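You operate a simulated robot arm through the tools that you are given. There is no shell and no other tool.

Carry out the task below with a simulated robot arm. There is one attempt and no reset: what you move stays moved.

TASK
Set the depth dial as the job plate says, then set the blue-band pivot block's rivet.
Fine: block in the nest, slide home, one stroke, slide out; leave the block there.

It is judged by the outcome, as a careful person would: the job done as asked, and still so three seconds after it is handed in. It fails if anything else is knocked over, pushed out of place, dropped, spilled or broken.

THE ROBOT
A 7-joint arm with a fingered hand, fixed in place. Base frame: the origin is at the foot of the arm, x ahead of it, y to its left, z up; the work surface is at about z = 85. Lengths are in cm, angles in degrees, forces in N, time in s.
Its first joint turns from -149.0 to 149.0 degrees. Payload 3.5 kg.
The tool frame sits at the grasp point between the pads (the TCP): z along the fingers, y along the line on which they close. The tips reach 3 cm beyond it. Largest opening 10.4 cm; the body of the gripper starts 3.5 cm behind the TCP. The gripper is a hand of 4 fingers: y runs from the thumb to the fingers, the wrist lies at [-1.5, -11, -18.6] in the tool frame.
Orientation is told as [roll, pitch, yaw] about the base's x, y, z axes, in that order, counted from this pose: with the fingers straight down and the wrist toward the robot, the tool's x, y and z point along [0, 1, 0], [1, 0, 0] and [0, 0, -1] of the base frame.

THE INTERFACE
- The arm moves only by the tool nudge_tool. Its argument "targets" is a list of rows, each an object of numbers (a shift or turn left out is 0): "tx", "ty", "tz": the shift along the base's x, y, z in cm; "ax", "ay", "az": the turn, a rotation vector about the base's x, y, z in degrees. In form: [{"tx": .., "ty": .., "tz": .., "ax": .., "ay": .., "az": ..}, ...]. A call has 1 to 20 rows; each row shifts and turns the commanded pose from where the row before left it. Each row takes 0.2 s and may step no farther than 5 cm and 8.6 degrees from the row before; otherwise, the whole call is refused. A pose out of reach is approached as far as the arm can. The call stops where the force on the tool passes 50 N (or 10 N more than at its start, if that is more) or the arm is blocked; 0.2 s more then pass. In this call time passes only in rows, and 0.2 s behind the last. The reply holds the time, the measured pose of the TCP, the force on the tool along the base axes, the opening and the grip force, in the units named above and with some noise, with the torque about the TCP (base axes, N m) and any sound that the robot's microphone picked up, and new pictures: "show" is both (left out), scene, wrist or none.
- Cameras (640 x 400 px; columns grow to the right, rows downward): "scene" is fixed at [40.02, 65.01, 143.33]; the picture's right is [-0.89, -0.46, 0.00], its down [-0.16, 0.30, -0.94] and it looks along [0.44, -0.83, -0.34] (base axes); focal length 308 px, centre (320, 200). "wrist" rides on the gripper at [6.1, -9.2, -13] in the tool frame; the picture's right is [-0.81, 0.28, -0.52], its down [-0.53, -0.71, 0.46] and it looks along [-0.24, 0.65, 0.72] (tool axes); focal length 275 px, centre (320, 200). There is no depth. A picture from a camera that has moved, and an enlarged one, comes with that camera's place and axes in the base frame and with its lens.
- raise_lower(by): slides the trunk up (or, below 0, down) by that many cm; the arm rides with it, the base frame stays. It gives what a move gives, with no picture.
- set_fingers(index, middle, ring, thumb_bend, thumb_turn): sets how far each is bent, from 0 (flat) to 1 (curled in); at 0.3 the hand is open as for a grip, at 0.7 the pads meet at the TCP. One left out holds its place. A second passes; each finger stops where it meets its share of the squeeze, and holds until it gets a number again. It is the only way to open and close the hand. It gives what a move gives, with no picture; readings hold the bend of each and the force on the fingers (four entries, about 0 where the hand has none), thumb and palm. thumb_turn goes from beside the hand (0) to across from the fingers (1), as for a grip.
- inspect(camera, box): a new picture of the part [left, top, right, bottom] of that camera's present view, enlarged. It takes no simulated time.
- job_done(): hands the job in; it is judged then, once.

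Places have to be worked out from the pictures, the camera data and where the tool is seen. Open the gripper and draw the arm clear of the work before you hand the job in, unless the task says otherwise.

The tools are called after "Request:" by a JSON object that holds its "method" and its "body". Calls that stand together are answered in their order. nudge_tool: Moves the arm, as the interface text tells. Its arguments: {"type":"object","properties":{"targets":{"type":"array","items":{"type":"object","properties":{"tx":{"type":"number"},"ty":{"type":"number"},"tz":{"type":"number"},"ax":{"type":"number"},"ay":{"type":"number"},"az":{"type":"number"}}}},"show":{"type":"string","enum":["both","scene","wrist","none"]}},"required":["targets"]} The other tools are called the same way: raise_lower (by) slides the trunk up or down; set_fingers (index, middle, ring, thumb_bend, thumb_turn) moves the fingers one by one; inspect (camera, box) takes an enlarged picture of a part of a camera's view; job_done () hands the job in.

At the start:

```text
t: 0.0
tool_pos: [68.96, -37.14, 139.32]
ee_rot: [0.1, 0.0, -0.1]
contact_force: [-0.5, -0.5, 0.0]
wrist_torque: [-0.01, -0.02, 0.0]
finger_gap: 10.33
grasp_force: 0.1
shape: jaw
bend: [0.3, 0.3, 0.3, 0.3, 0.98]
finger forces: [0.1, 0.1, 0.1, 0.0, 0.0, 0.0]
trunk travel left (down, up): [-55.0, 16.0]
```

scene: 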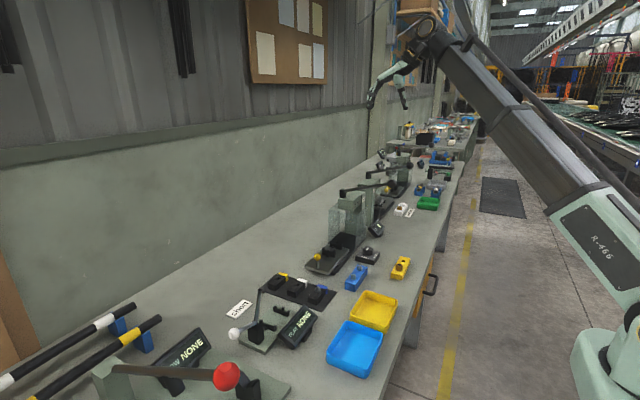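
wrist: 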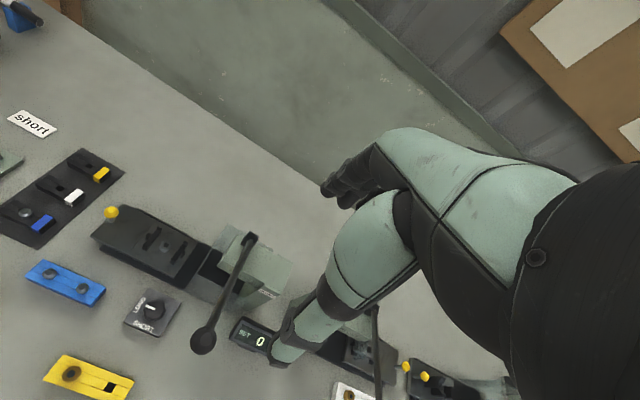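

I'll start by looking closely at the scene and wrist views to identify the press, dial, job plate and blocks.

Request:
{"method": "inspect", "body": {"camera": "scene", "box": [220, 220, 420, 345]}}

Request:
{"method": "inspect", "body": {"camera": "scene", "box": [300, 130, 460, 230]}}

Request:
{"method": "inspect", "body": {"camera": "wrist", "box": [0, 100, 320, 300]}}

Request:
{"method": "inspect", "body": {"camera": "wrist", "box": [0, 200, 320, 400]}}

Request:
{"method": "inspect", "body": {"camera": "scene", "box": [0, 280, 300, 400]}}

```text
3.20 times, centred on (320, 282) of scene
camera zoom: at [40.02, 65.01, 143.33], right [-0.89, -0.46, 0.0], down [-0.16, 0.3, -0.94], along [0.44, -0.83, -0.34], focal length 987 px, centre (320, -64)
```

zoom: 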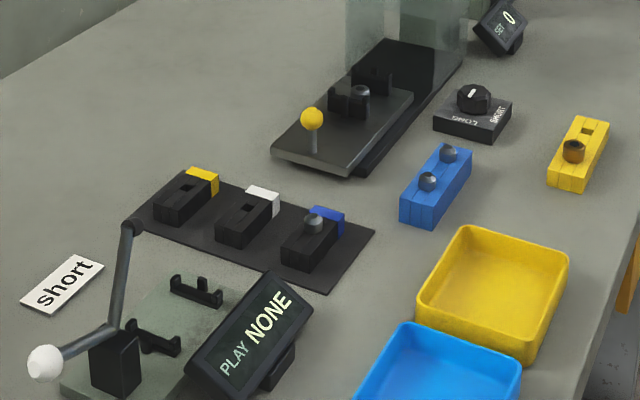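

```text
4.00 times, centred on (380, 180) of scene
camera zoom: at [40.02, 65.01, 143.33], right [-0.89, -0.46, 0.0], down [-0.16, 0.3, -0.94], along [0.44, -0.83, -0.34], focal length 1234 px, centre (80, 280)
```

zoom: 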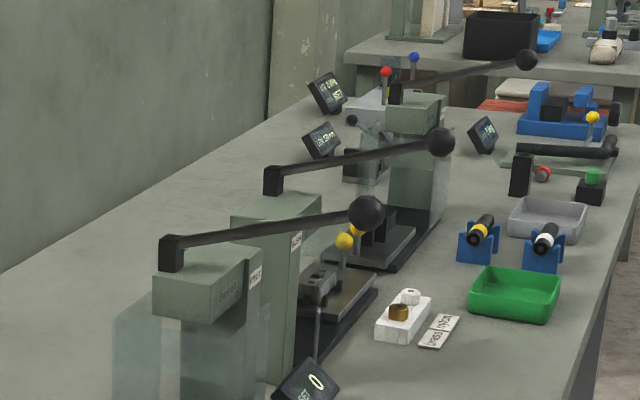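

```text
2.00 times, centred on (160, 200) of wrist
camera zoom: at [59.71, -31.09, 152.23], right [0.27, -0.81, 0.52], down [-0.71, -0.53, -0.46], along [0.64, -0.24, -0.72], focal length 551 px, centre (640, 200)
```

zoom: 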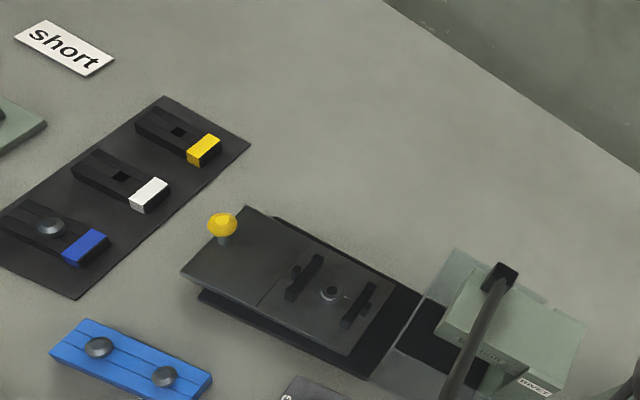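

```text
2.00 times, centred on (160, 300) of wrist
camera zoom: at [59.71, -31.09, 152.23], right [0.27, -0.81, 0.52], down [-0.71, -0.53, -0.46], along [0.64, -0.24, -0.72], focal length 551 px, centre (640, 0)
```

zoom: 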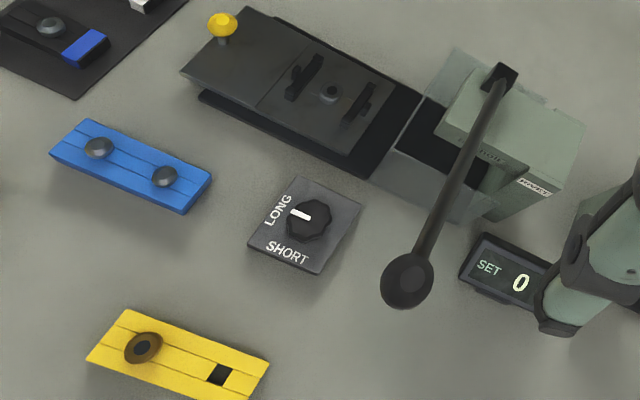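

```text
2.13 times, centred on (150, 340) of scene
camera zoom: at [40.02, 65.01, 143.33], right [-0.89, -0.46, 0.0], down [-0.16, 0.3, -0.94], along [0.44, -0.83, -0.34], focal length 658 px, centre (683, -99)
```

zoom: 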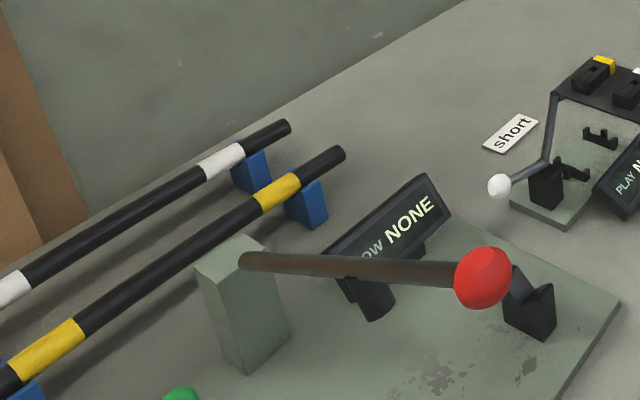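

Let me zoom more tightly to read the dial, the plates and the press labels.

Request:
{"method": "inspect", "body": {"camera": "wrist", "box": [115, 280, 195, 340]}}

Request:
{"method": "inspect", "body": {"camera": "scene", "box": [385, 190, 425, 225]}}

Request:
{"method": "inspect", "body": {"camera": "scene", "box": [320, 180, 400, 260]}}

Request:
{"method": "inspect", "body": {"camera": "wrist", "box": [200, 220, 320, 320]}}

Request:
{"method": "inspect", "body": {"camera": "wrist", "box": [300, 300, 520, 400]}}

Request:
{"method": "inspect", "body": {"camera": "scene", "box": [345, 235, 390, 270]}}

```text
6.67 times, centred on (155, 310) of wrist
camera zoom: at [59.71, -31.09, 152.23], right [0.27, -0.81, 0.52], down [-0.71, -0.53, -0.46], along [0.64, -0.24, -0.72], focal length 1835 px, centre (1420, -533)
```

zoom: 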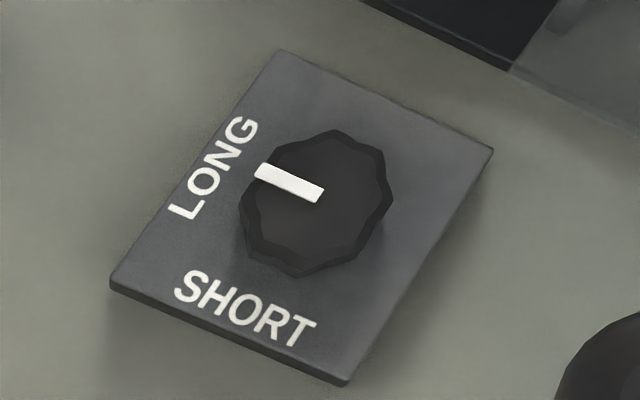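

```text
11.43 times, centred on (405, 208) of scene
camera zoom: at [40.02, 65.01, 143.33], right [-0.89, -0.46, 0.0], down [-0.16, 0.3, -0.94], along [0.44, -0.83, -0.34], focal length 3526 px, centre (-651, 114)
```

zoom: 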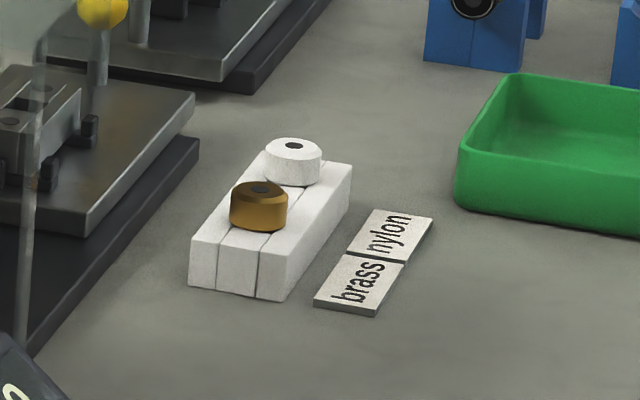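

```text
5.00 times, centred on (360, 220) of scene
camera zoom: at [40.02, 65.01, 143.33], right [-0.89, -0.46, 0.0], down [-0.16, 0.3, -0.94], along [0.44, -0.83, -0.34], focal length 1543 px, centre (120, 100)
```

zoom: 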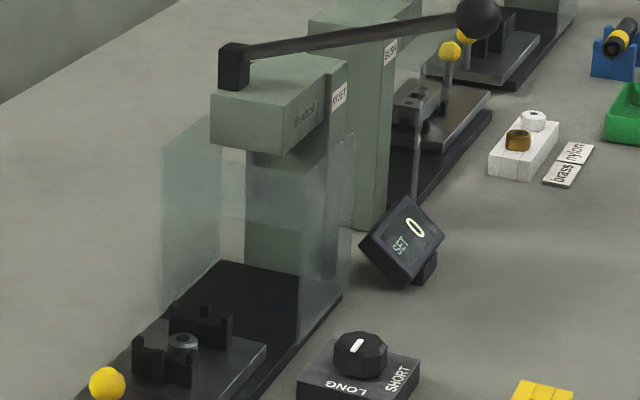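

```text
4.00 times, centred on (260, 270) of wrist
camera zoom: at [59.71, -31.09, 152.23], right [0.27, -0.81, 0.52], down [-0.71, -0.53, -0.46], along [0.64, -0.24, -0.72], focal length 1101 px, centre (560, -80)
```

zoom: 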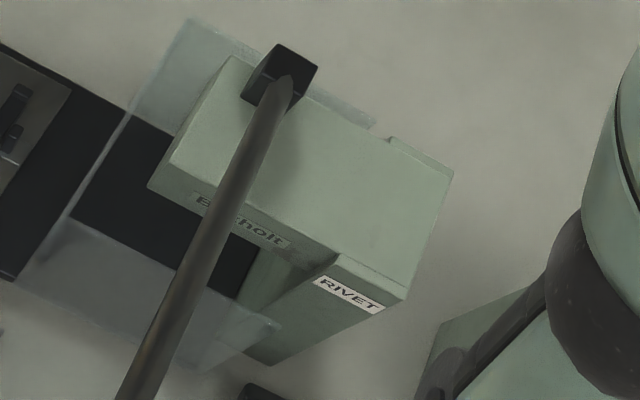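

```text
2.91 times, centred on (410, 350) of wrist
camera zoom: at [59.71, -31.09, 152.23], right [0.27, -0.81, 0.52], down [-0.71, -0.53, -0.46], along [0.64, -0.24, -0.72], focal length 801 px, centre (58, -236)
```

zoom: 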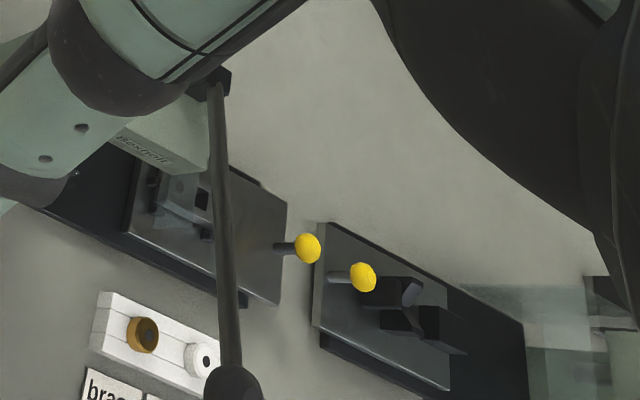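

```text
11.43 times, centred on (368, 252) of scene
camera zoom: at [40.02, 65.01, 143.33], right [-0.89, -0.46, 0.0], down [-0.16, 0.3, -0.94], along [0.44, -0.83, -0.34], focal length 3526 px, centre (-223, -400)
```

zoom: 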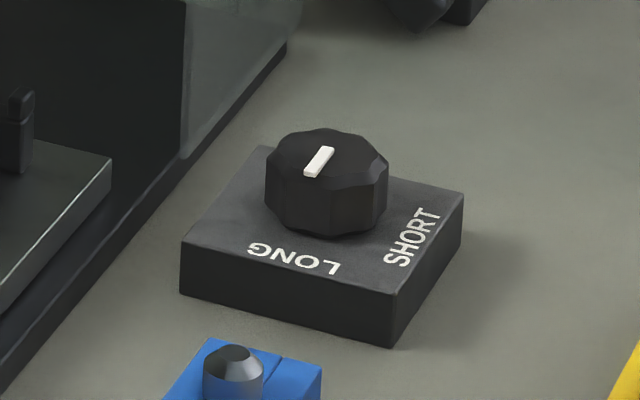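

The RIVET press has its yellow-knob slide at about (81,-12), its nest near (81,-23), and its lever ball at about (66,-37,110). The dial is near (70,-30) and points to LONG, while the job plate says "short". I'll move up and over toward +y, away from the lever, and take a better look from above.

Request:
{"method": "nudge_tool", "body": {"targets": [{"ty": 4}, {"ty": 4}, {"ty": 4}, {"ty": 4, "tz": -2}, {"tz": -4}, {"tz": -4}], "show": "both"}}

```text
t: 1.4
tool_pos: [69.04, -21.13, 129.42]
ee_rot: [0.0, -0.1, 0.1]
contact_force: [-0.3, -0.9, -0.5]
wrist_torque: [0.01, -0.01, -0.02]
finger_gap: 10.38
grasp_force: 0.1
shape: jaw
bend: [0.3, 0.3, 0.3, 0.3, 0.98]
finger forces: [0.1, 0.0, 0.0, 0.0, 0.1, 0.1]
trunk travel left (down, up): [-55.0, 16.0]
camera wrist: at [59.72, -14.95, 142.26], right [0.27, -0.81, 0.52], down [-0.71, -0.53, -0.46], along [0.65, -0.24, -0.72], focal length 275 px, centre (320, 200)
```

scene: 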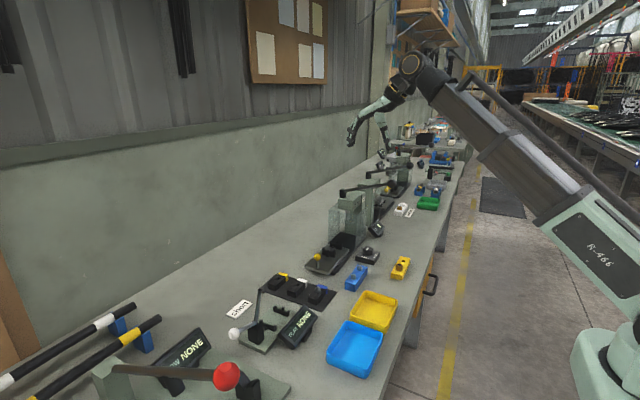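
wrist: 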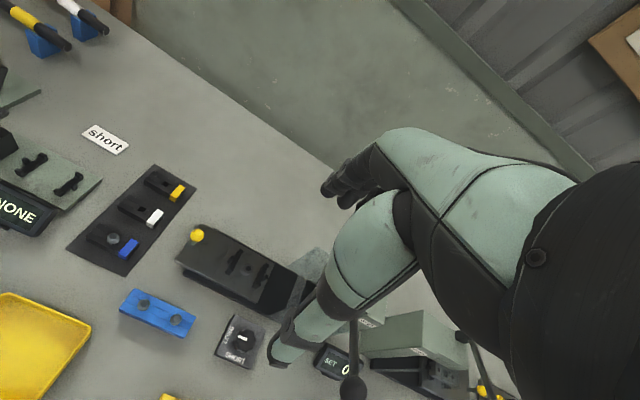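

The view is clear. Next I'll turn the hand to about -77° yaw at height, with the wrist swinging toward +y away from the lever, so I can turn the knob +90° later.

Request:
{"method": "nudge_tool", "body": {"targets": [{"az": -8.5}, {"az": -8.5}, {"az": -8.5}, {"az": -8.5}, {"az": -8.5}, {"az": -8.5}, {"az": -8.5}, {"az": -8.5}, {"az": -8.5}], "show": "both"}}

```text
t: 3.4
tool_pos: [69.03, -21.04, 129.27]
ee_rot: [0.0, 0.0, -76.8]
contact_force: [0.7, 0.6, -0.2]
wrist_torque: [0.0, -0.01, 0.0]
finger_gap: 10.36
grasp_force: 0.1
shape: jaw
bend: [0.3, 0.3, 0.3, 0.3, 0.98]
finger forces: [0.1, 0.0, 0.0, 0.0, 0.0, 0.0]
trunk travel left (down, up): [-55.0, 16.0]
camera wrist: at [72.74, -10.86, 142.24], right [-0.73, -0.45, 0.52], down [-0.68, 0.57, -0.46], along [-0.09, -0.68, -0.72], focal length 275 px, centre (320, 200)
```

scene: 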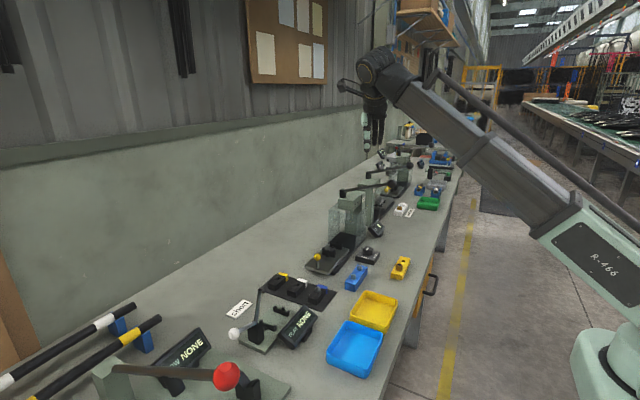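
wrist: 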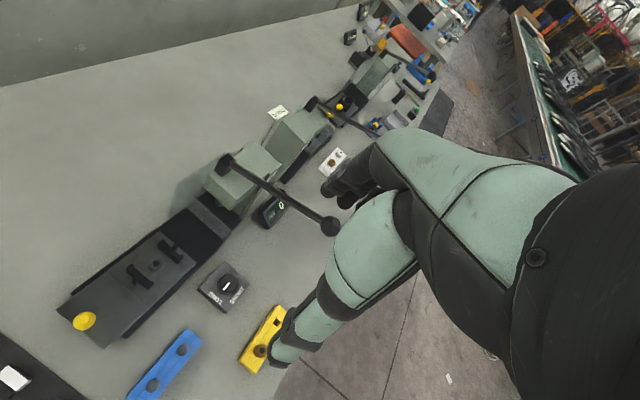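

Yaw works and the hand is clear of the lever. I'll zoom on the dial and lever from here to triangulate them.

Request:
{"method": "inspect", "body": {"camera": "wrist", "box": [180, 240, 280, 320]}}

Request:
{"method": "inspect", "body": {"camera": "wrist", "box": [50, 140, 350, 340]}}

```text
5.00 times, centred on (230, 280) of wrist
camera zoom: at [72.74, -10.86, 142.24], right [-0.73, -0.45, 0.52], down [-0.68, 0.57, -0.46], along [-0.09, -0.68, -0.72], focal length 1376 px, centre (770, -200)
```

zoom: 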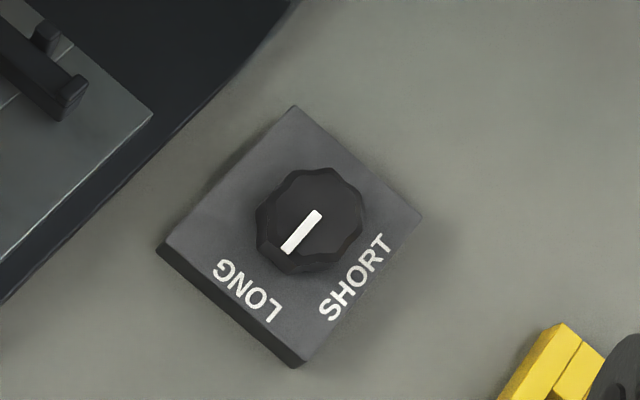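

```text
2.00 times, centred on (200, 240) of wrist
camera zoom: at [72.74, -10.86, 142.24], right [-0.73, -0.45, 0.52], down [-0.68, 0.57, -0.46], along [-0.09, -0.68, -0.72], focal length 551 px, centre (560, 120)
```

zoom: 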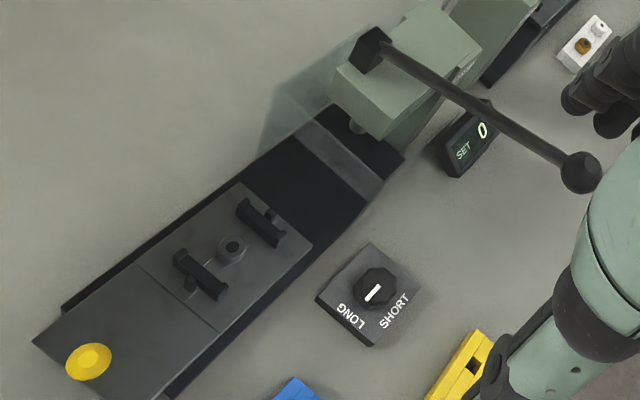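

The two wrist views put the knob centre at about (70.0,-29.4), top z about 89, roughly 4 cm across, and the lever ball at (65.4,-36.8,112). I'll turn a bit further to about -92°, then come down above the knob.

Request:
{"method": "nudge_tool", "body": {"targets": [{"az": -7.6, "tx": 0.5, "ty": -2.0, "tz": -3}, {"az": -7.6, "tx": 0.5, "ty": -2.1, "tz": -4}, {"ty": -2.1, "tz": -4}, {"ty": -2.1, "tz": -4}, {"tz": -4}, {"tz": -3}], "show": "both"}}

```text
t: 4.8
tool_pos: [69.93, -29.66, 107.37]
ee_rot: [0.1, -0.2, -91.9]
contact_force: [-0.1, 2.8, 2.4]
wrist_torque: [-0.16, 0.05, -0.04]
finger_gap: 10.33
grasp_force: 0.1
shape: jaw
bend: [0.3, 0.31, 0.3, 0.3, 0.98]
finger forces: [0.1, 3.1, 0.1, 0.1, 0.1, 0.0]
trunk travel left (down, up): [-55.0, 16.0]
camera wrist: at [76.24, -20.52, 120.28], right [-0.82, -0.25, 0.52], down [-0.51, 0.73, -0.46], along [-0.26, -0.64, -0.72], focal length 275 px, centre (320, 200)
```

scene: 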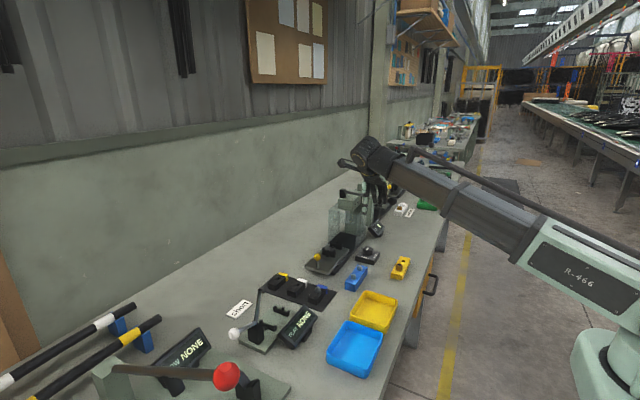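
wrist: 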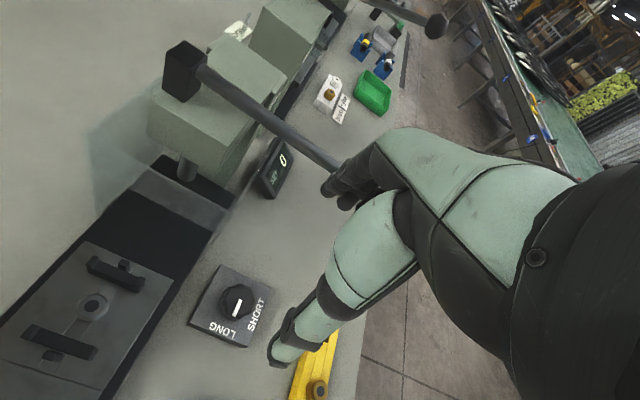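

The middle finger reads 3 N, so it is just brushing the lever rod. I'll back off toward +y at once and then narrow the hand before descending.

Request:
{"method": "nudge_tool", "body": {"targets": [{"ty": 2}, {"ty": 3}], "show": "wrist"}}

Request:
{"method": "inspect", "body": {"camera": "scene", "box": [310, 130, 430, 270]}}

```text
t: 5.4
tool_pos: [69.95, -24.56, 107.43]
ee_rot: [0.0, 0.0, -91.8]
contact_force: [-1.0, -0.7, 0.8]
wrist_torque: [0.02, -0.02, 0.01]
finger_gap: 10.36
grasp_force: 0.0
shape: jaw
bend: [0.3, 0.3, 0.3, 0.3, 0.98]
finger forces: [0.0, 0.0, 0.0, 0.1, 0.0, 0.0]
trunk travel left (down, up): [-55.0, 16.0]
camera wrist: at [76.25, -15.57, 120.23], right [-0.82, -0.25, 0.52], down [-0.51, 0.73, -0.46], along [-0.26, -0.64, -0.72], focal length 275 px, centre (320, 200)
```

wrist: 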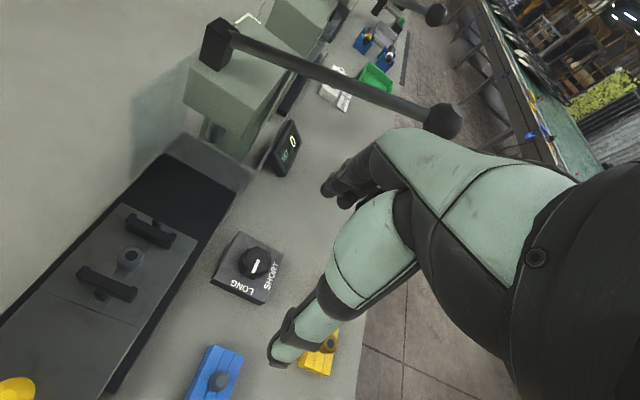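

```text
2.86 times, centred on (370, 200) of scene
camera zoom: at [40.02, 65.01, 143.33], right [-0.89, -0.46, 0.0], down [-0.16, 0.3, -0.94], along [0.44, -0.83, -0.34], focal length 882 px, centre (177, 200)
```

zoom: 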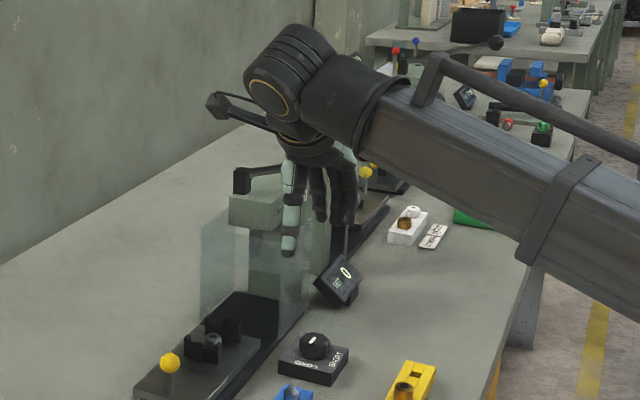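

The lever is back free and the counter still reads 0. I'll narrow the hand to about a 6.5 cm gap, and descend on the +y side before sliding in over the knob below lever height.

Request:
{"method": "set_fingers", "body": {"index": 0.45, "middle": 0.45, "ring": 0.45, "thumb_bend": 0.45}}

Request:
{"method": "nudge_tool", "body": {"targets": [{"tz": -4}, {"tz": -4}, {"tz": -2.4}], "show": "both"}}

```text
t: 6.4
tool_pos: [69.91, -24.59, 107.28]
ee_rot: [0.0, 0.0, -91.8]
contact_force: [-0.4, 0.4, 0.8]
wrist_torque: [0.0, -0.01, 0.02]
finger_gap: 6.55
grasp_force: 0.1
shape: fingers
bend: [0.45, 0.45, 0.45, 0.45, 0.98]
finger forces: [0.0, 0.0, 0.0, 0.0, 0.1, 0.0]
trunk travel left (down, up): [-55.0, 16.0]
```

```text
t: 7.2
tool_pos: [70.14, -24.53, 96.63]
ee_rot: [0.1, -0.1, -91.9]
contact_force: [0.7, -0.1, -0.3]
wrist_torque: [0.02, 0.02, -0.02]
finger_gap: 6.59
grasp_force: 0.1
shape: fingers
bend: [0.45, 0.45, 0.45, 0.45, 0.98]
finger forces: [0.0, 0.1, 0.0, 0.1, 0.0, 0.0]
trunk travel left (down, up): [-55.0, 16.0]
camera wrist: at [76.38, -15.56, 109.62], right [-0.82, -0.25, 0.52], down [-0.51, 0.73, -0.46], along [-0.26, -0.64, -0.72], focal length 275 px, centre (320, 200)
```

scene: 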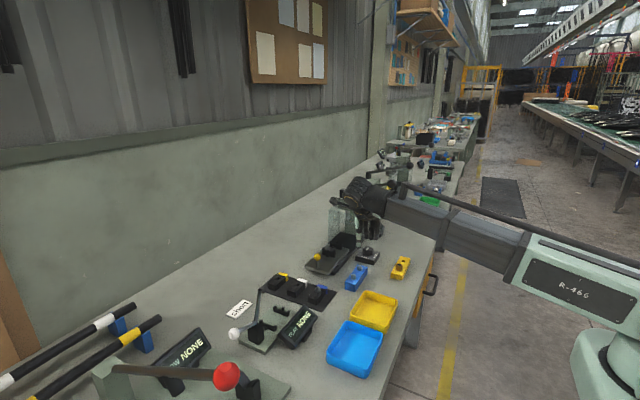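
wrist: 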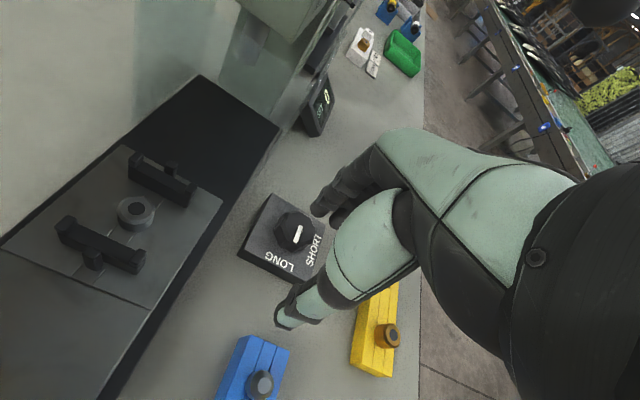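

From this closer view the knob centre works out at about (70.2,-29.4). I'll inspect it closely before sliding over.

Request:
{"method": "inspect", "body": {"camera": "wrist", "box": [230, 170, 360, 340]}}

Request:
{"method": "inspect", "body": {"camera": "wrist", "box": [0, 60, 320, 310]}}

```text
2.35 times, centred on (295, 255) of wrist
camera zoom: at [76.38, -15.56, 109.62], right [-0.82, -0.25, 0.52], down [-0.51, 0.73, -0.46], along [-0.26, -0.64, -0.72], focal length 648 px, centre (379, 71)
```

zoom: 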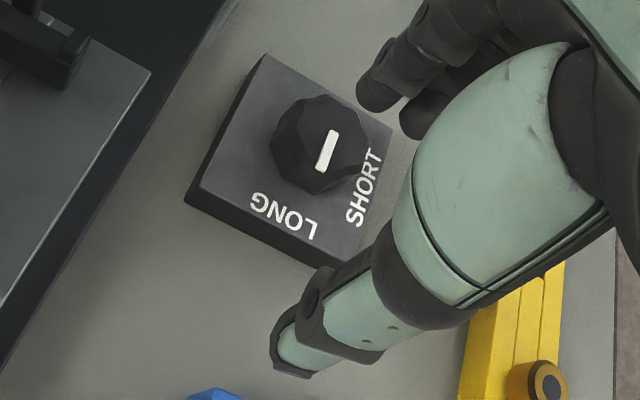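

```text
1.60 times, centred on (160, 185) of wrist
camera zoom: at [76.38, -15.56, 109.62], right [-0.82, -0.25, 0.52], down [-0.51, 0.73, -0.46], along [-0.26, -0.64, -0.72], focal length 440 px, centre (576, 224)
```

zoom: 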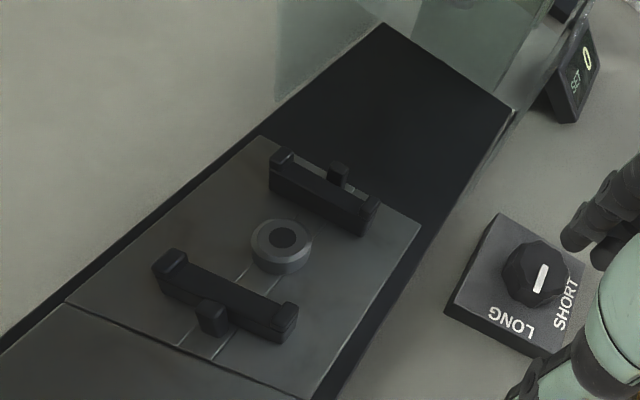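

The nest has two U-cradles and end stops with an anvil in the middle. Now I'll slide over the knob in small steps, watching for contact with the lever above.

Request:
{"method": "nudge_tool", "body": {"targets": [{"ty": -1.6}, {"ty": -1.6}, {"ty": -1.6}], "show": "both"}}

```text
t: 8.0
tool_pos: [69.89, -29.38, 96.96]
ee_rot: [0.0, 0.0, -91.9]
contact_force: [0.3, 0.3, 0.4]
wrist_torque: [0.0, -0.02, 0.0]
finger_gap: 6.56
grasp_force: 0.0
shape: fingers
bend: [0.45, 0.45, 0.45, 0.45, 0.98]
finger forces: [0.0, 0.0, 0.0, 0.0, 0.0, 0.0]
trunk travel left (down, up): [-55.0, 16.0]
camera wrist: at [76.26, -20.49, 109.83], right [-0.82, -0.25, 0.52], down [-0.51, 0.73, -0.46], along [-0.26, -0.64, -0.72], focal length 275 px, centre (320, 200)
```

scene: 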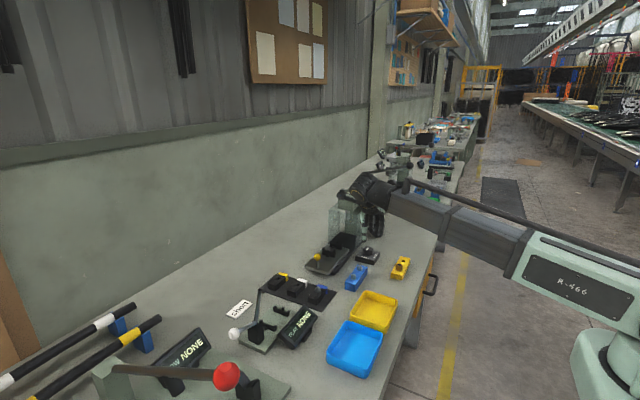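
wrist: 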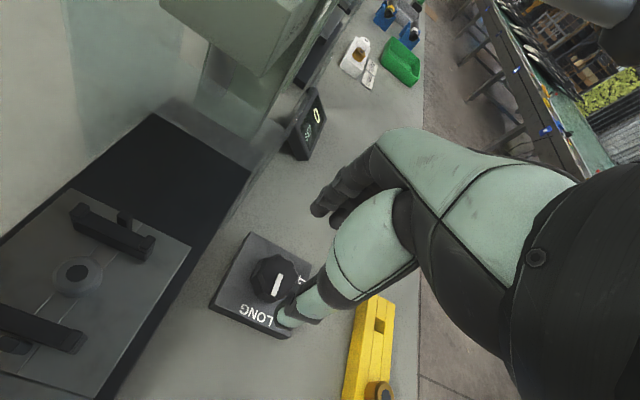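

No contact, and the knob now reads about (70.4,-29.2). I'll shift 0.4 cm in x and descend around the knob in steps.

Request:
{"method": "nudge_tool", "body": {"targets": [{"tx": 0.4, "ty": 0.1, "tz": -2}, {"tz": -2}, {"tz": -1}], "show": "wrist"}}

Request:
{"method": "inspect", "body": {"camera": "scene", "box": [330, 160, 410, 270]}}

```text
t: 8.8
tool_pos: [70.18, -29.35, 92.05]
ee_rot: [0.1, 0.0, -91.8]
contact_force: [0.1, 0.0, -0.4]
wrist_torque: [-0.01, 0.04, 0.0]
finger_gap: 6.54
grasp_force: 0.0
shape: fingers
bend: [0.45, 0.45, 0.45, 0.45, 0.98]
finger forces: [0.0, 0.0, 0.0, 0.0, 0.1, 0.0]
trunk travel left (down, up): [-55.0, 16.0]
camera wrist: at [76.57, -20.34, 104.92], right [-0.82, -0.25, 0.52], down [-0.51, 0.73, -0.46], along [-0.26, -0.64, -0.72], focal length 275 px, centre (320, 200)
```

wrist: 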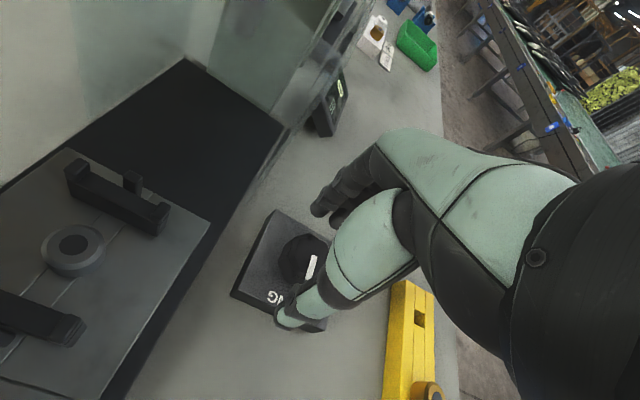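

```text
3.64 times, centred on (370, 215) of scene
camera zoom: at [40.02, 65.01, 143.33], right [-0.89, -0.46, 0.0], down [-0.16, 0.3, -0.94], along [0.44, -0.83, -0.34], focal length 1122 px, centre (138, 146)
```

zoom: 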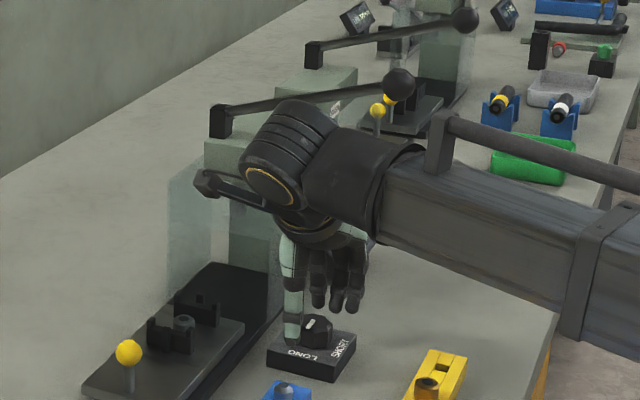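

The knob from this closer view is about (70.6,-29.05), so I'll shift slightly (+0.4, +0.2) and lower so the fingertips overlap the knob just above its plate.

Request:
{"method": "nudge_tool", "body": {"targets": [{"tx": 0.4, "ty": 0.2}, {"tz": -1}, {"tz": -0.7}], "show": "wrist"}}

Request:
{"method": "inspect", "body": {"camera": "scene", "box": [350, 220, 400, 270]}}

Request:
{"method": "inspect", "body": {"camera": "wrist", "box": [230, 170, 380, 340]}}

```text
t: 9.6
tool_pos: [70.76, -29.19, 90.28]
ee_rot: [0.1, -0.1, -91.7]
contact_force: [0.3, -0.5, 2.7]
wrist_torque: [-0.18, 0.07, 0.0]
finger_gap: 6.56
grasp_force: 2.2
shape: fingers
bend: [0.45, 0.45, 0.45, 0.45, 0.98]
finger forces: [0.1, 3.6, 0.1, 0.0, 0.0, 0.0]
trunk travel left (down, up): [-55.0, 16.0]
camera wrist: at [77.02, -20.06, 103.25], right [-0.82, -0.25, 0.52], down [-0.51, 0.73, -0.46], along [-0.26, -0.64, -0.72], focal length 275 px, centre (320, 200)
```

wrist: 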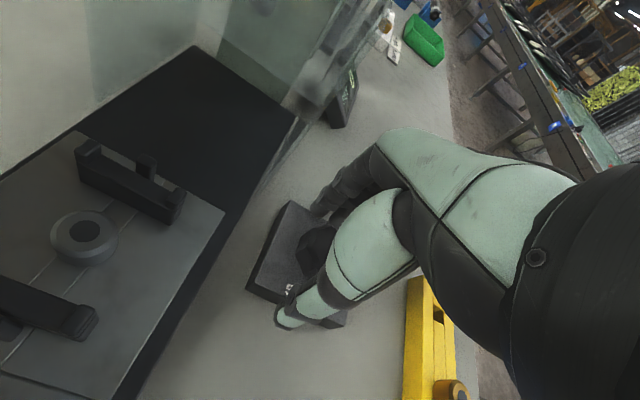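

```text
8.00 times, centred on (375, 245) of scene
camera zoom: at [40.02, 65.01, 143.33], right [-0.89, -0.46, 0.0], down [-0.16, 0.3, -0.94], along [0.44, -0.83, -0.34], focal length 2468 px, centre (-120, -160)
```

zoom: 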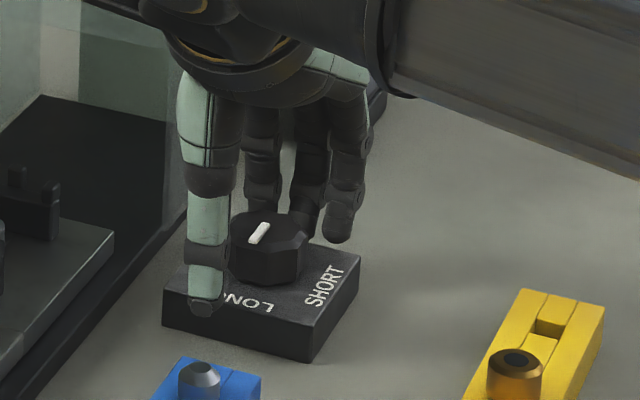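

```text
2.35 times, centred on (305, 255) of wrist
camera zoom: at [77.02, -20.06, 103.25], right [-0.82, -0.25, 0.52], down [-0.51, 0.73, -0.46], along [-0.26, -0.64, -0.72], focal length 648 px, centre (355, 71)
```

zoom: 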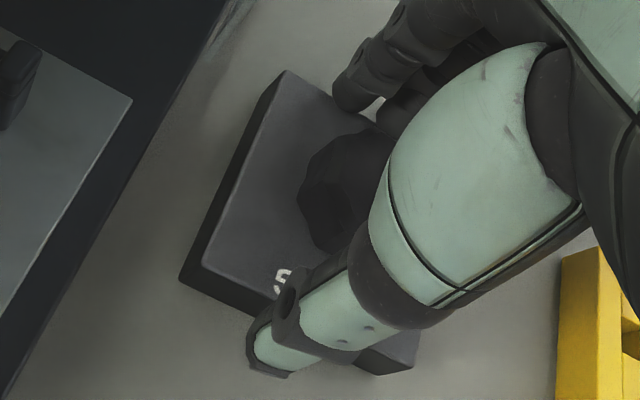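

The middle fingertip is just touching the dial plate (3.6 N). I'll lift 0.5 cm and then close gently on the knob.

Request:
{"method": "nudge_tool", "body": {"targets": [{"tz": 0.5, "ty": 0.1}], "show": "none"}}

Request:
{"method": "set_fingers", "body": {"index": 0.62, "middle": 0.62, "ring": 0.62, "thumb_bend": 0.62}}

Request:
{"method": "inspect", "body": {"camera": "scene", "box": [350, 220, 400, 270]}}

Request:
{"method": "inspect", "body": {"camera": "wrist", "box": [230, 170, 380, 340]}}

```text
t: 10.0
tool_pos: [70.87, -29.06, 90.58]
ee_rot: [0.1, 0.1, -91.8]
contact_force: [-0.1, -0.8, -0.2]
wrist_torque: [-0.01, -0.02, 0.04]
finger_gap: 6.57
grasp_force: 0.1
shape: fingers
bend: [0.45, 0.45, 0.45, 0.45, 0.98]
finger forces: [0.1, 0.0, 0.0, 0.1, 0.1, 0.0]
trunk travel left (down, up): [-55.0, 16.0]
```

```text
t: 11.0
tool_pos: [70.84, -29.07, 90.62]
ee_rot: [0.0, 0.0, -91.8]
contact_force: [1.3, -10.7, 1.5]
wrist_torque: [-0.31, 0.01, 0.1]
finger_gap: 2.61
grasp_force: 5.4
shape: fingers
bend: [0.58, 0.56, 0.62, 0.62, 0.98]
finger forces: [3.1, 6.9, 0.2, 0.0, 0.0, 0.0]
trunk travel left (down, up): [-55.0, 16.0]
```

```text
8.00 times, centred on (375, 245) of scene
camera zoom: at [40.02, 65.01, 143.33], right [-0.89, -0.46, 0.0], down [-0.16, 0.3, -0.94], along [0.44, -0.83, -0.34], focal length 2468 px, centre (-120, -160)
```

zoom: 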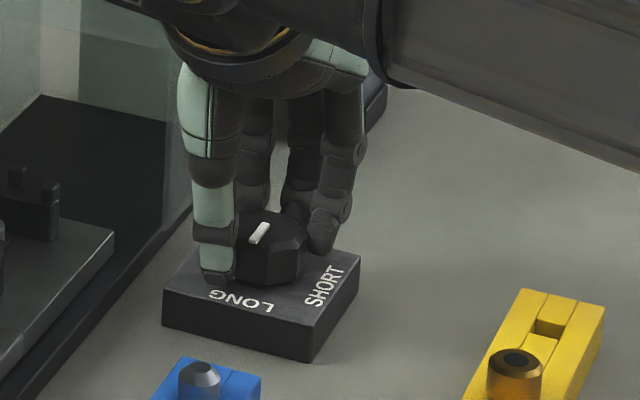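

```text
2.35 times, centred on (305, 255) of wrist
camera zoom: at [77.09, -20.07, 103.63], right [-0.82, -0.25, 0.52], down [-0.51, 0.73, -0.46], along [-0.26, -0.64, -0.72], focal length 648 px, centre (355, 71)
```

zoom: 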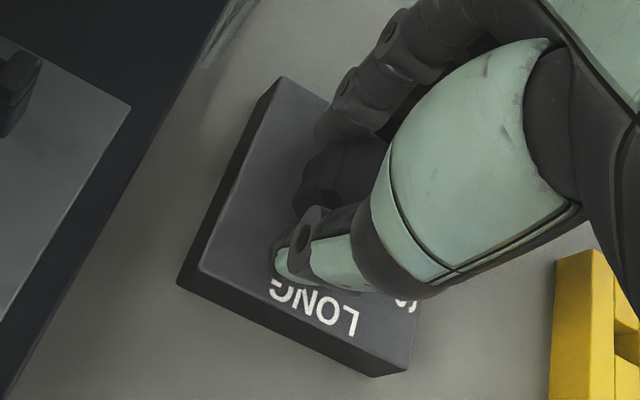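

Index and middle have contacted the knob, but the thumb shows no force yet. I'll bend the thumb further to see whether it meets the knob.

Request:
{"method": "set_fingers", "body": {"thumb_bend": 0.7}}

Request:
{"method": "inspect", "body": {"camera": "scene", "box": [350, 225, 390, 265]}}

Request:
{"method": "inspect", "body": {"camera": "wrist", "box": [230, 170, 380, 340]}}

```text
t: 12.0
tool_pos: [70.78, -28.96, 90.82]
ee_rot: [-0.1, 0.0, -91.9]
contact_force: [0.6, -7.4, 1.7]
wrist_torque: [-0.28, -0.02, 0.07]
finger_gap: 2.15
grasp_force: 6.4
shape: fingers
bend: [0.58, 0.56, 0.62, 0.67, 0.97]
finger forces: [3.1, 7.1, 0.4, 0.0, 2.3, 0.0]
trunk travel left (down, up): [-55.0, 16.0]
```

```text
10.00 times, centred on (370, 245) of scene
camera zoom: at [40.02, 65.01, 143.33], right [-0.89, -0.46, 0.0], down [-0.16, 0.3, -0.94], along [0.44, -0.83, -0.34], focal length 3085 px, centre (-180, -250)
```

zoom: 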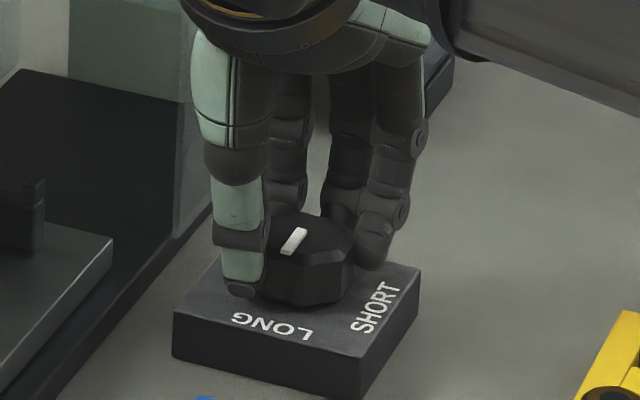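

```text
2.35 times, centred on (305, 255) of wrist
camera zoom: at [77.09, -20.02, 103.63], right [-0.82, -0.25, 0.52], down [-0.51, 0.73, -0.46], along [-0.26, -0.64, -0.72], focal length 648 px, centre (355, 71)
```

zoom: 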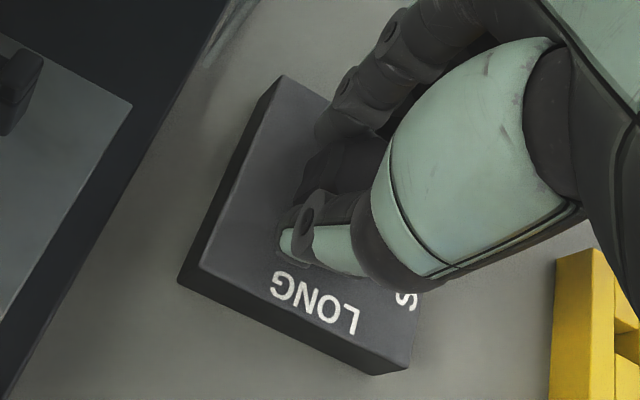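

The thumb contacts only on the +x flank of the knob, so the hand sits too far +x. I'll open slightly, shift about 1 cm toward -x, and re-grip.

Request:
{"method": "set_fingers", "body": {"index": 0.5, "middle": 0.48, "ring": 0.5, "thumb_bend": 0.48}}

Request:
{"method": "nudge_tool", "body": {"targets": [{"tx": -0.5}, {"tx": -0.5}], "show": "none"}}

Request:
{"method": "set_fingers", "body": {"index": 0.66, "middle": 0.66, "ring": 0.6, "thumb_bend": 0.66}}

Request:
{"method": "inspect", "body": {"camera": "scene", "box": [350, 225, 390, 265]}}

Request:
{"method": "inspect", "body": {"camera": "wrist", "box": [230, 170, 380, 340]}}

```text
t: 13.0
tool_pos: [70.85, -28.94, 90.71]
ee_rot: [0.0, 0.0, -91.8]
contact_force: [-0.1, 0.1, 0.5]
wrist_torque: [-0.02, -0.02, 0.02]
finger_gap: 5.42
grasp_force: 0.0
shape: fingers
bend: [0.5, 0.48, 0.5, 0.48, 0.97]
finger forces: [0.0, 0.0, 0.0, 0.0, 0.0, 0.0]
trunk travel left (down, up): [-55.0, 16.0]
```

```text
t: 13.6
tool_pos: [69.73, -28.87, 90.72]
ee_rot: [-0.1, 0.0, -91.8]
contact_force: [0.0, -0.9, 0.1]
wrist_torque: [-0.01, 0.01, 0.0]
finger_gap: 5.4
grasp_force: 0.1
shape: fingers
bend: [0.5, 0.48, 0.5, 0.48, 0.97]
finger forces: [0.0, 0.1, 0.0, 0.0, 0.0, 0.1]
trunk travel left (down, up): [-55.0, 16.0]
```

```text
t: 14.6
tool_pos: [69.75, -29.03, 90.63]
ee_rot: [0.0, 0.0, -91.8]
contact_force: [-1.6, -13.0, 0.5]
wrist_torque: [-0.38, 0.09, -0.01]
finger_gap: 3.02
grasp_force: 9.3
shape: fingers
bend: [0.55, 0.6, 0.6, 0.62, 0.97]
finger forces: [9.1, 6.3, 0.1, 0.1, 2.6, 0.0]
trunk travel left (down, up): [-55.0, 16.0]
```

```text
10.00 times, centred on (370, 245) of scene
camera zoom: at [40.02, 65.01, 143.33], right [-0.89, -0.46, 0.0], down [-0.16, 0.3, -0.94], along [0.44, -0.83, -0.34], focal length 3085 px, centre (-180, -250)
```

zoom: 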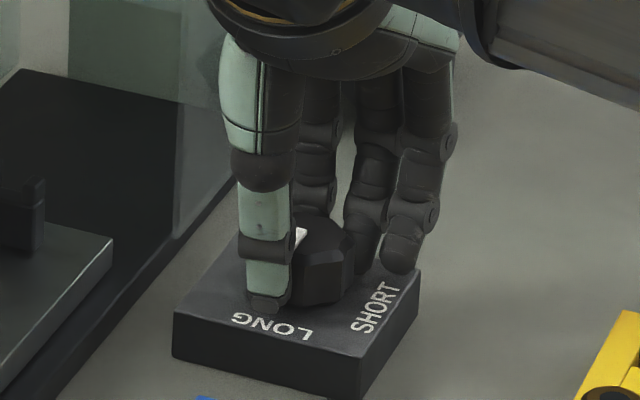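

```text
2.35 times, centred on (305, 255) of wrist
camera zoom: at [76.08, -20.09, 103.61], right [-0.82, -0.25, 0.52], down [-0.51, 0.73, -0.46], along [-0.26, -0.64, -0.72], focal length 648 px, centre (355, 71)
```

zoom: 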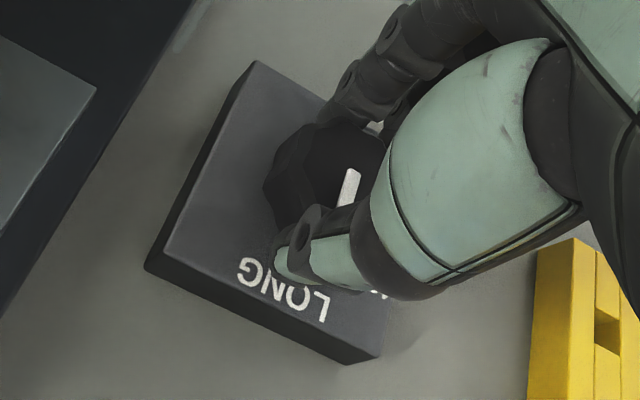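

Re-evaluating with the mark's inner end, the knob axis is about (69.85,-29.55), so I should shift the hand about 0.5 cm in -y to centre it before gripping and turning about the axis.

Request:
{"method": "set_fingers", "body": {"index": 0.5, "middle": 0.5, "ring": 0.5, "thumb_bend": 0.52}}

Request:
{"method": "nudge_tool", "body": {"targets": [{"ty": -0.5}], "show": "none"}}

Request:
{"method": "set_fingers", "body": {"index": 0.68, "middle": 0.68, "ring": 0.6, "thumb_bend": 0.7}}

Request:
{"method": "inspect", "body": {"camera": "scene", "box": [350, 225, 390, 265]}}

```text
t: 15.6
tool_pos: [69.85, -28.9, 90.7]
ee_rot: [-0.1, 0.1, -91.8]
contact_force: [0.2, 0.9, 0.1]
wrist_torque: [0.04, 0.01, 0.0]
finger_gap: 4.9
grasp_force: 0.1
shape: fingers
bend: [0.5, 0.5, 0.5, 0.52, 0.97]
finger forces: [0.0, 0.1, 0.0, 0.0, 0.0, 0.0]
trunk travel left (down, up): [-55.0, 16.0]
```

```text
t: 16.0
tool_pos: [69.72, -29.44, 90.57]
ee_rot: [0.0, 0.0, -91.9]
contact_force: [0.7, 0.1, -0.1]
wrist_torque: [-0.01, 0.0, 0.02]
finger_gap: 4.87
grasp_force: 0.0
shape: fingers
bend: [0.5, 0.5, 0.5, 0.52, 0.97]
finger forces: [0.0, 0.0, 0.1, 0.0, 0.0, 0.0]
trunk travel left (down, up): [-55.0, 16.0]
```

```text
t: 17.0
tool_pos: [69.73, -29.46, 90.79]
ee_rot: [0.1, 0.0, -91.8]
contact_force: [-2.3, -4.3, -0.7]
wrist_torque: [-0.12, 0.05, 0.01]
finger_gap: 2.93
grasp_force: 10.3
shape: fingers
bend: [0.58, 0.63, 0.6, 0.61, 0.97]
finger forces: [7.7, 4.9, 0.0, 0.0, 8.0, 0.0]
trunk travel left (down, up): [-55.0, 16.0]
```

```text
10.00 times, centred on (370, 245) of scene
camera zoom: at [40.02, 65.01, 143.33], right [-0.89, -0.46, 0.0], down [-0.16, 0.3, -0.94], along [0.44, -0.83, -0.34], focal length 3085 px, centre (-180, -250)
```

zoom: 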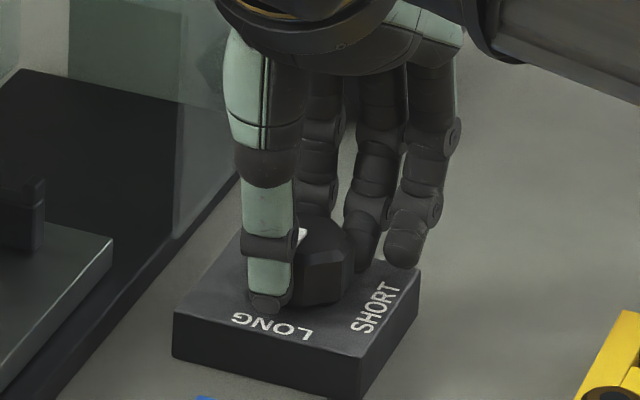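

The grip is balanced (index 7.7, middle 4.9, thumb 8.0 N). I'll start turning counter-clockwise in small increments and check that the knob follows and nothing touches the guard.

Request:
{"method": "nudge_tool", "body": {"targets": [{"az": 5}, {"az": 5}, {"az": 5}], "show": "wrist"}}

Request:
{"method": "inspect", "body": {"camera": "scene", "box": [340, 205, 400, 265]}}

```text
t: 17.8
tool_pos: [69.79, -29.54, 90.64]
ee_rot: [0.0, 0.0, -76.7]
contact_force: [-3.3, -7.7, 0.0]
wrist_torque: [-0.29, 0.08, -0.03]
finger_gap: 2.97
grasp_force: 11.6
shape: fingers
bend: [0.58, 0.63, 0.6, 0.62, 0.97]
finger forces: [8.7, 6.3, 0.0, 0.0, 7.3, 0.0]
trunk travel left (down, up): [-55.0, 16.0]
camera wrist: at [73.5, -19.17, 103.6], right [-0.73, -0.45, 0.52], down [-0.68, 0.57, -0.46], along [-0.09, -0.68, -0.72], focal length 275 px, centre (320, 200)
```

wrist: 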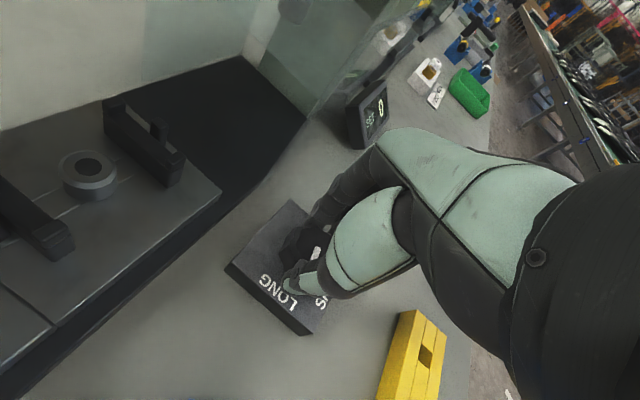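

```text
6.67 times, centred on (370, 235) of scene
camera zoom: at [40.02, 65.01, 143.33], right [-0.89, -0.46, 0.0], down [-0.16, 0.3, -0.94], along [0.44, -0.83, -0.34], focal length 2057 px, centre (-13, -33)
```

zoom: 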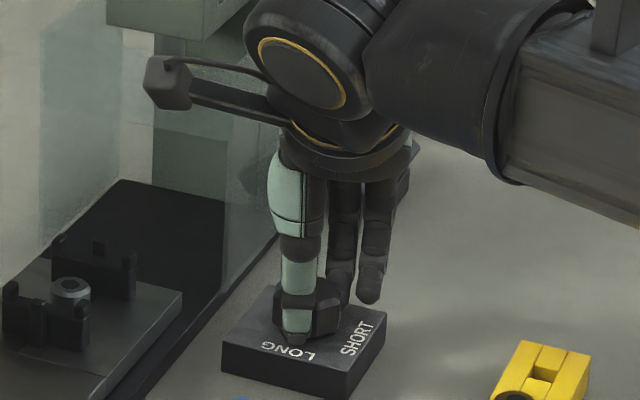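

Checking that the knob followed the turn.

Request:
{"method": "inspect", "body": {"camera": "wrist", "box": [220, 180, 370, 340]}}

Request:
{"method": "inspect", "body": {"camera": "scene", "box": [355, 230, 385, 260]}}

```text
2.50 times, centred on (295, 260) of wrist
camera zoom: at [73.5, -19.17, 103.6], right [-0.73, -0.45, 0.52], down [-0.68, 0.57, -0.46], along [-0.09, -0.68, -0.72], focal length 688 px, centre (382, 50)
```

zoom: 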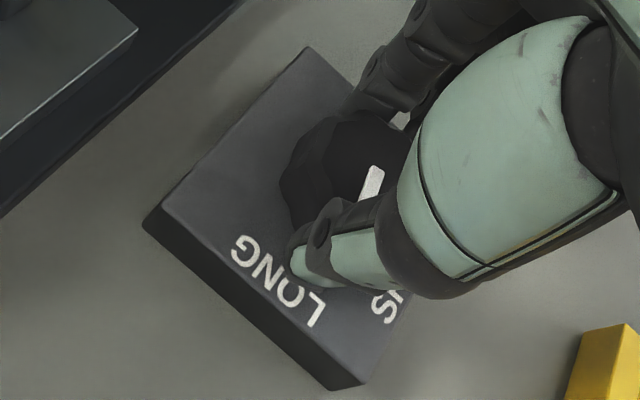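

```text
13.33 times, centred on (370, 245) of scene
camera zoom: at [40.02, 65.01, 143.33], right [-0.89, -0.46, 0.0], down [-0.16, 0.3, -0.94], along [0.44, -0.83, -0.34], focal length 4114 px, centre (-347, -400)
```

zoom: 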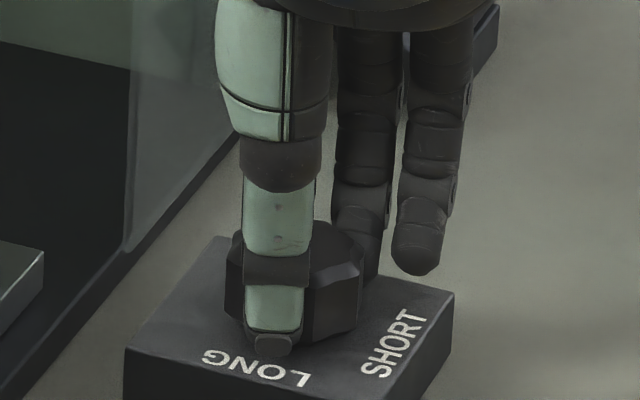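

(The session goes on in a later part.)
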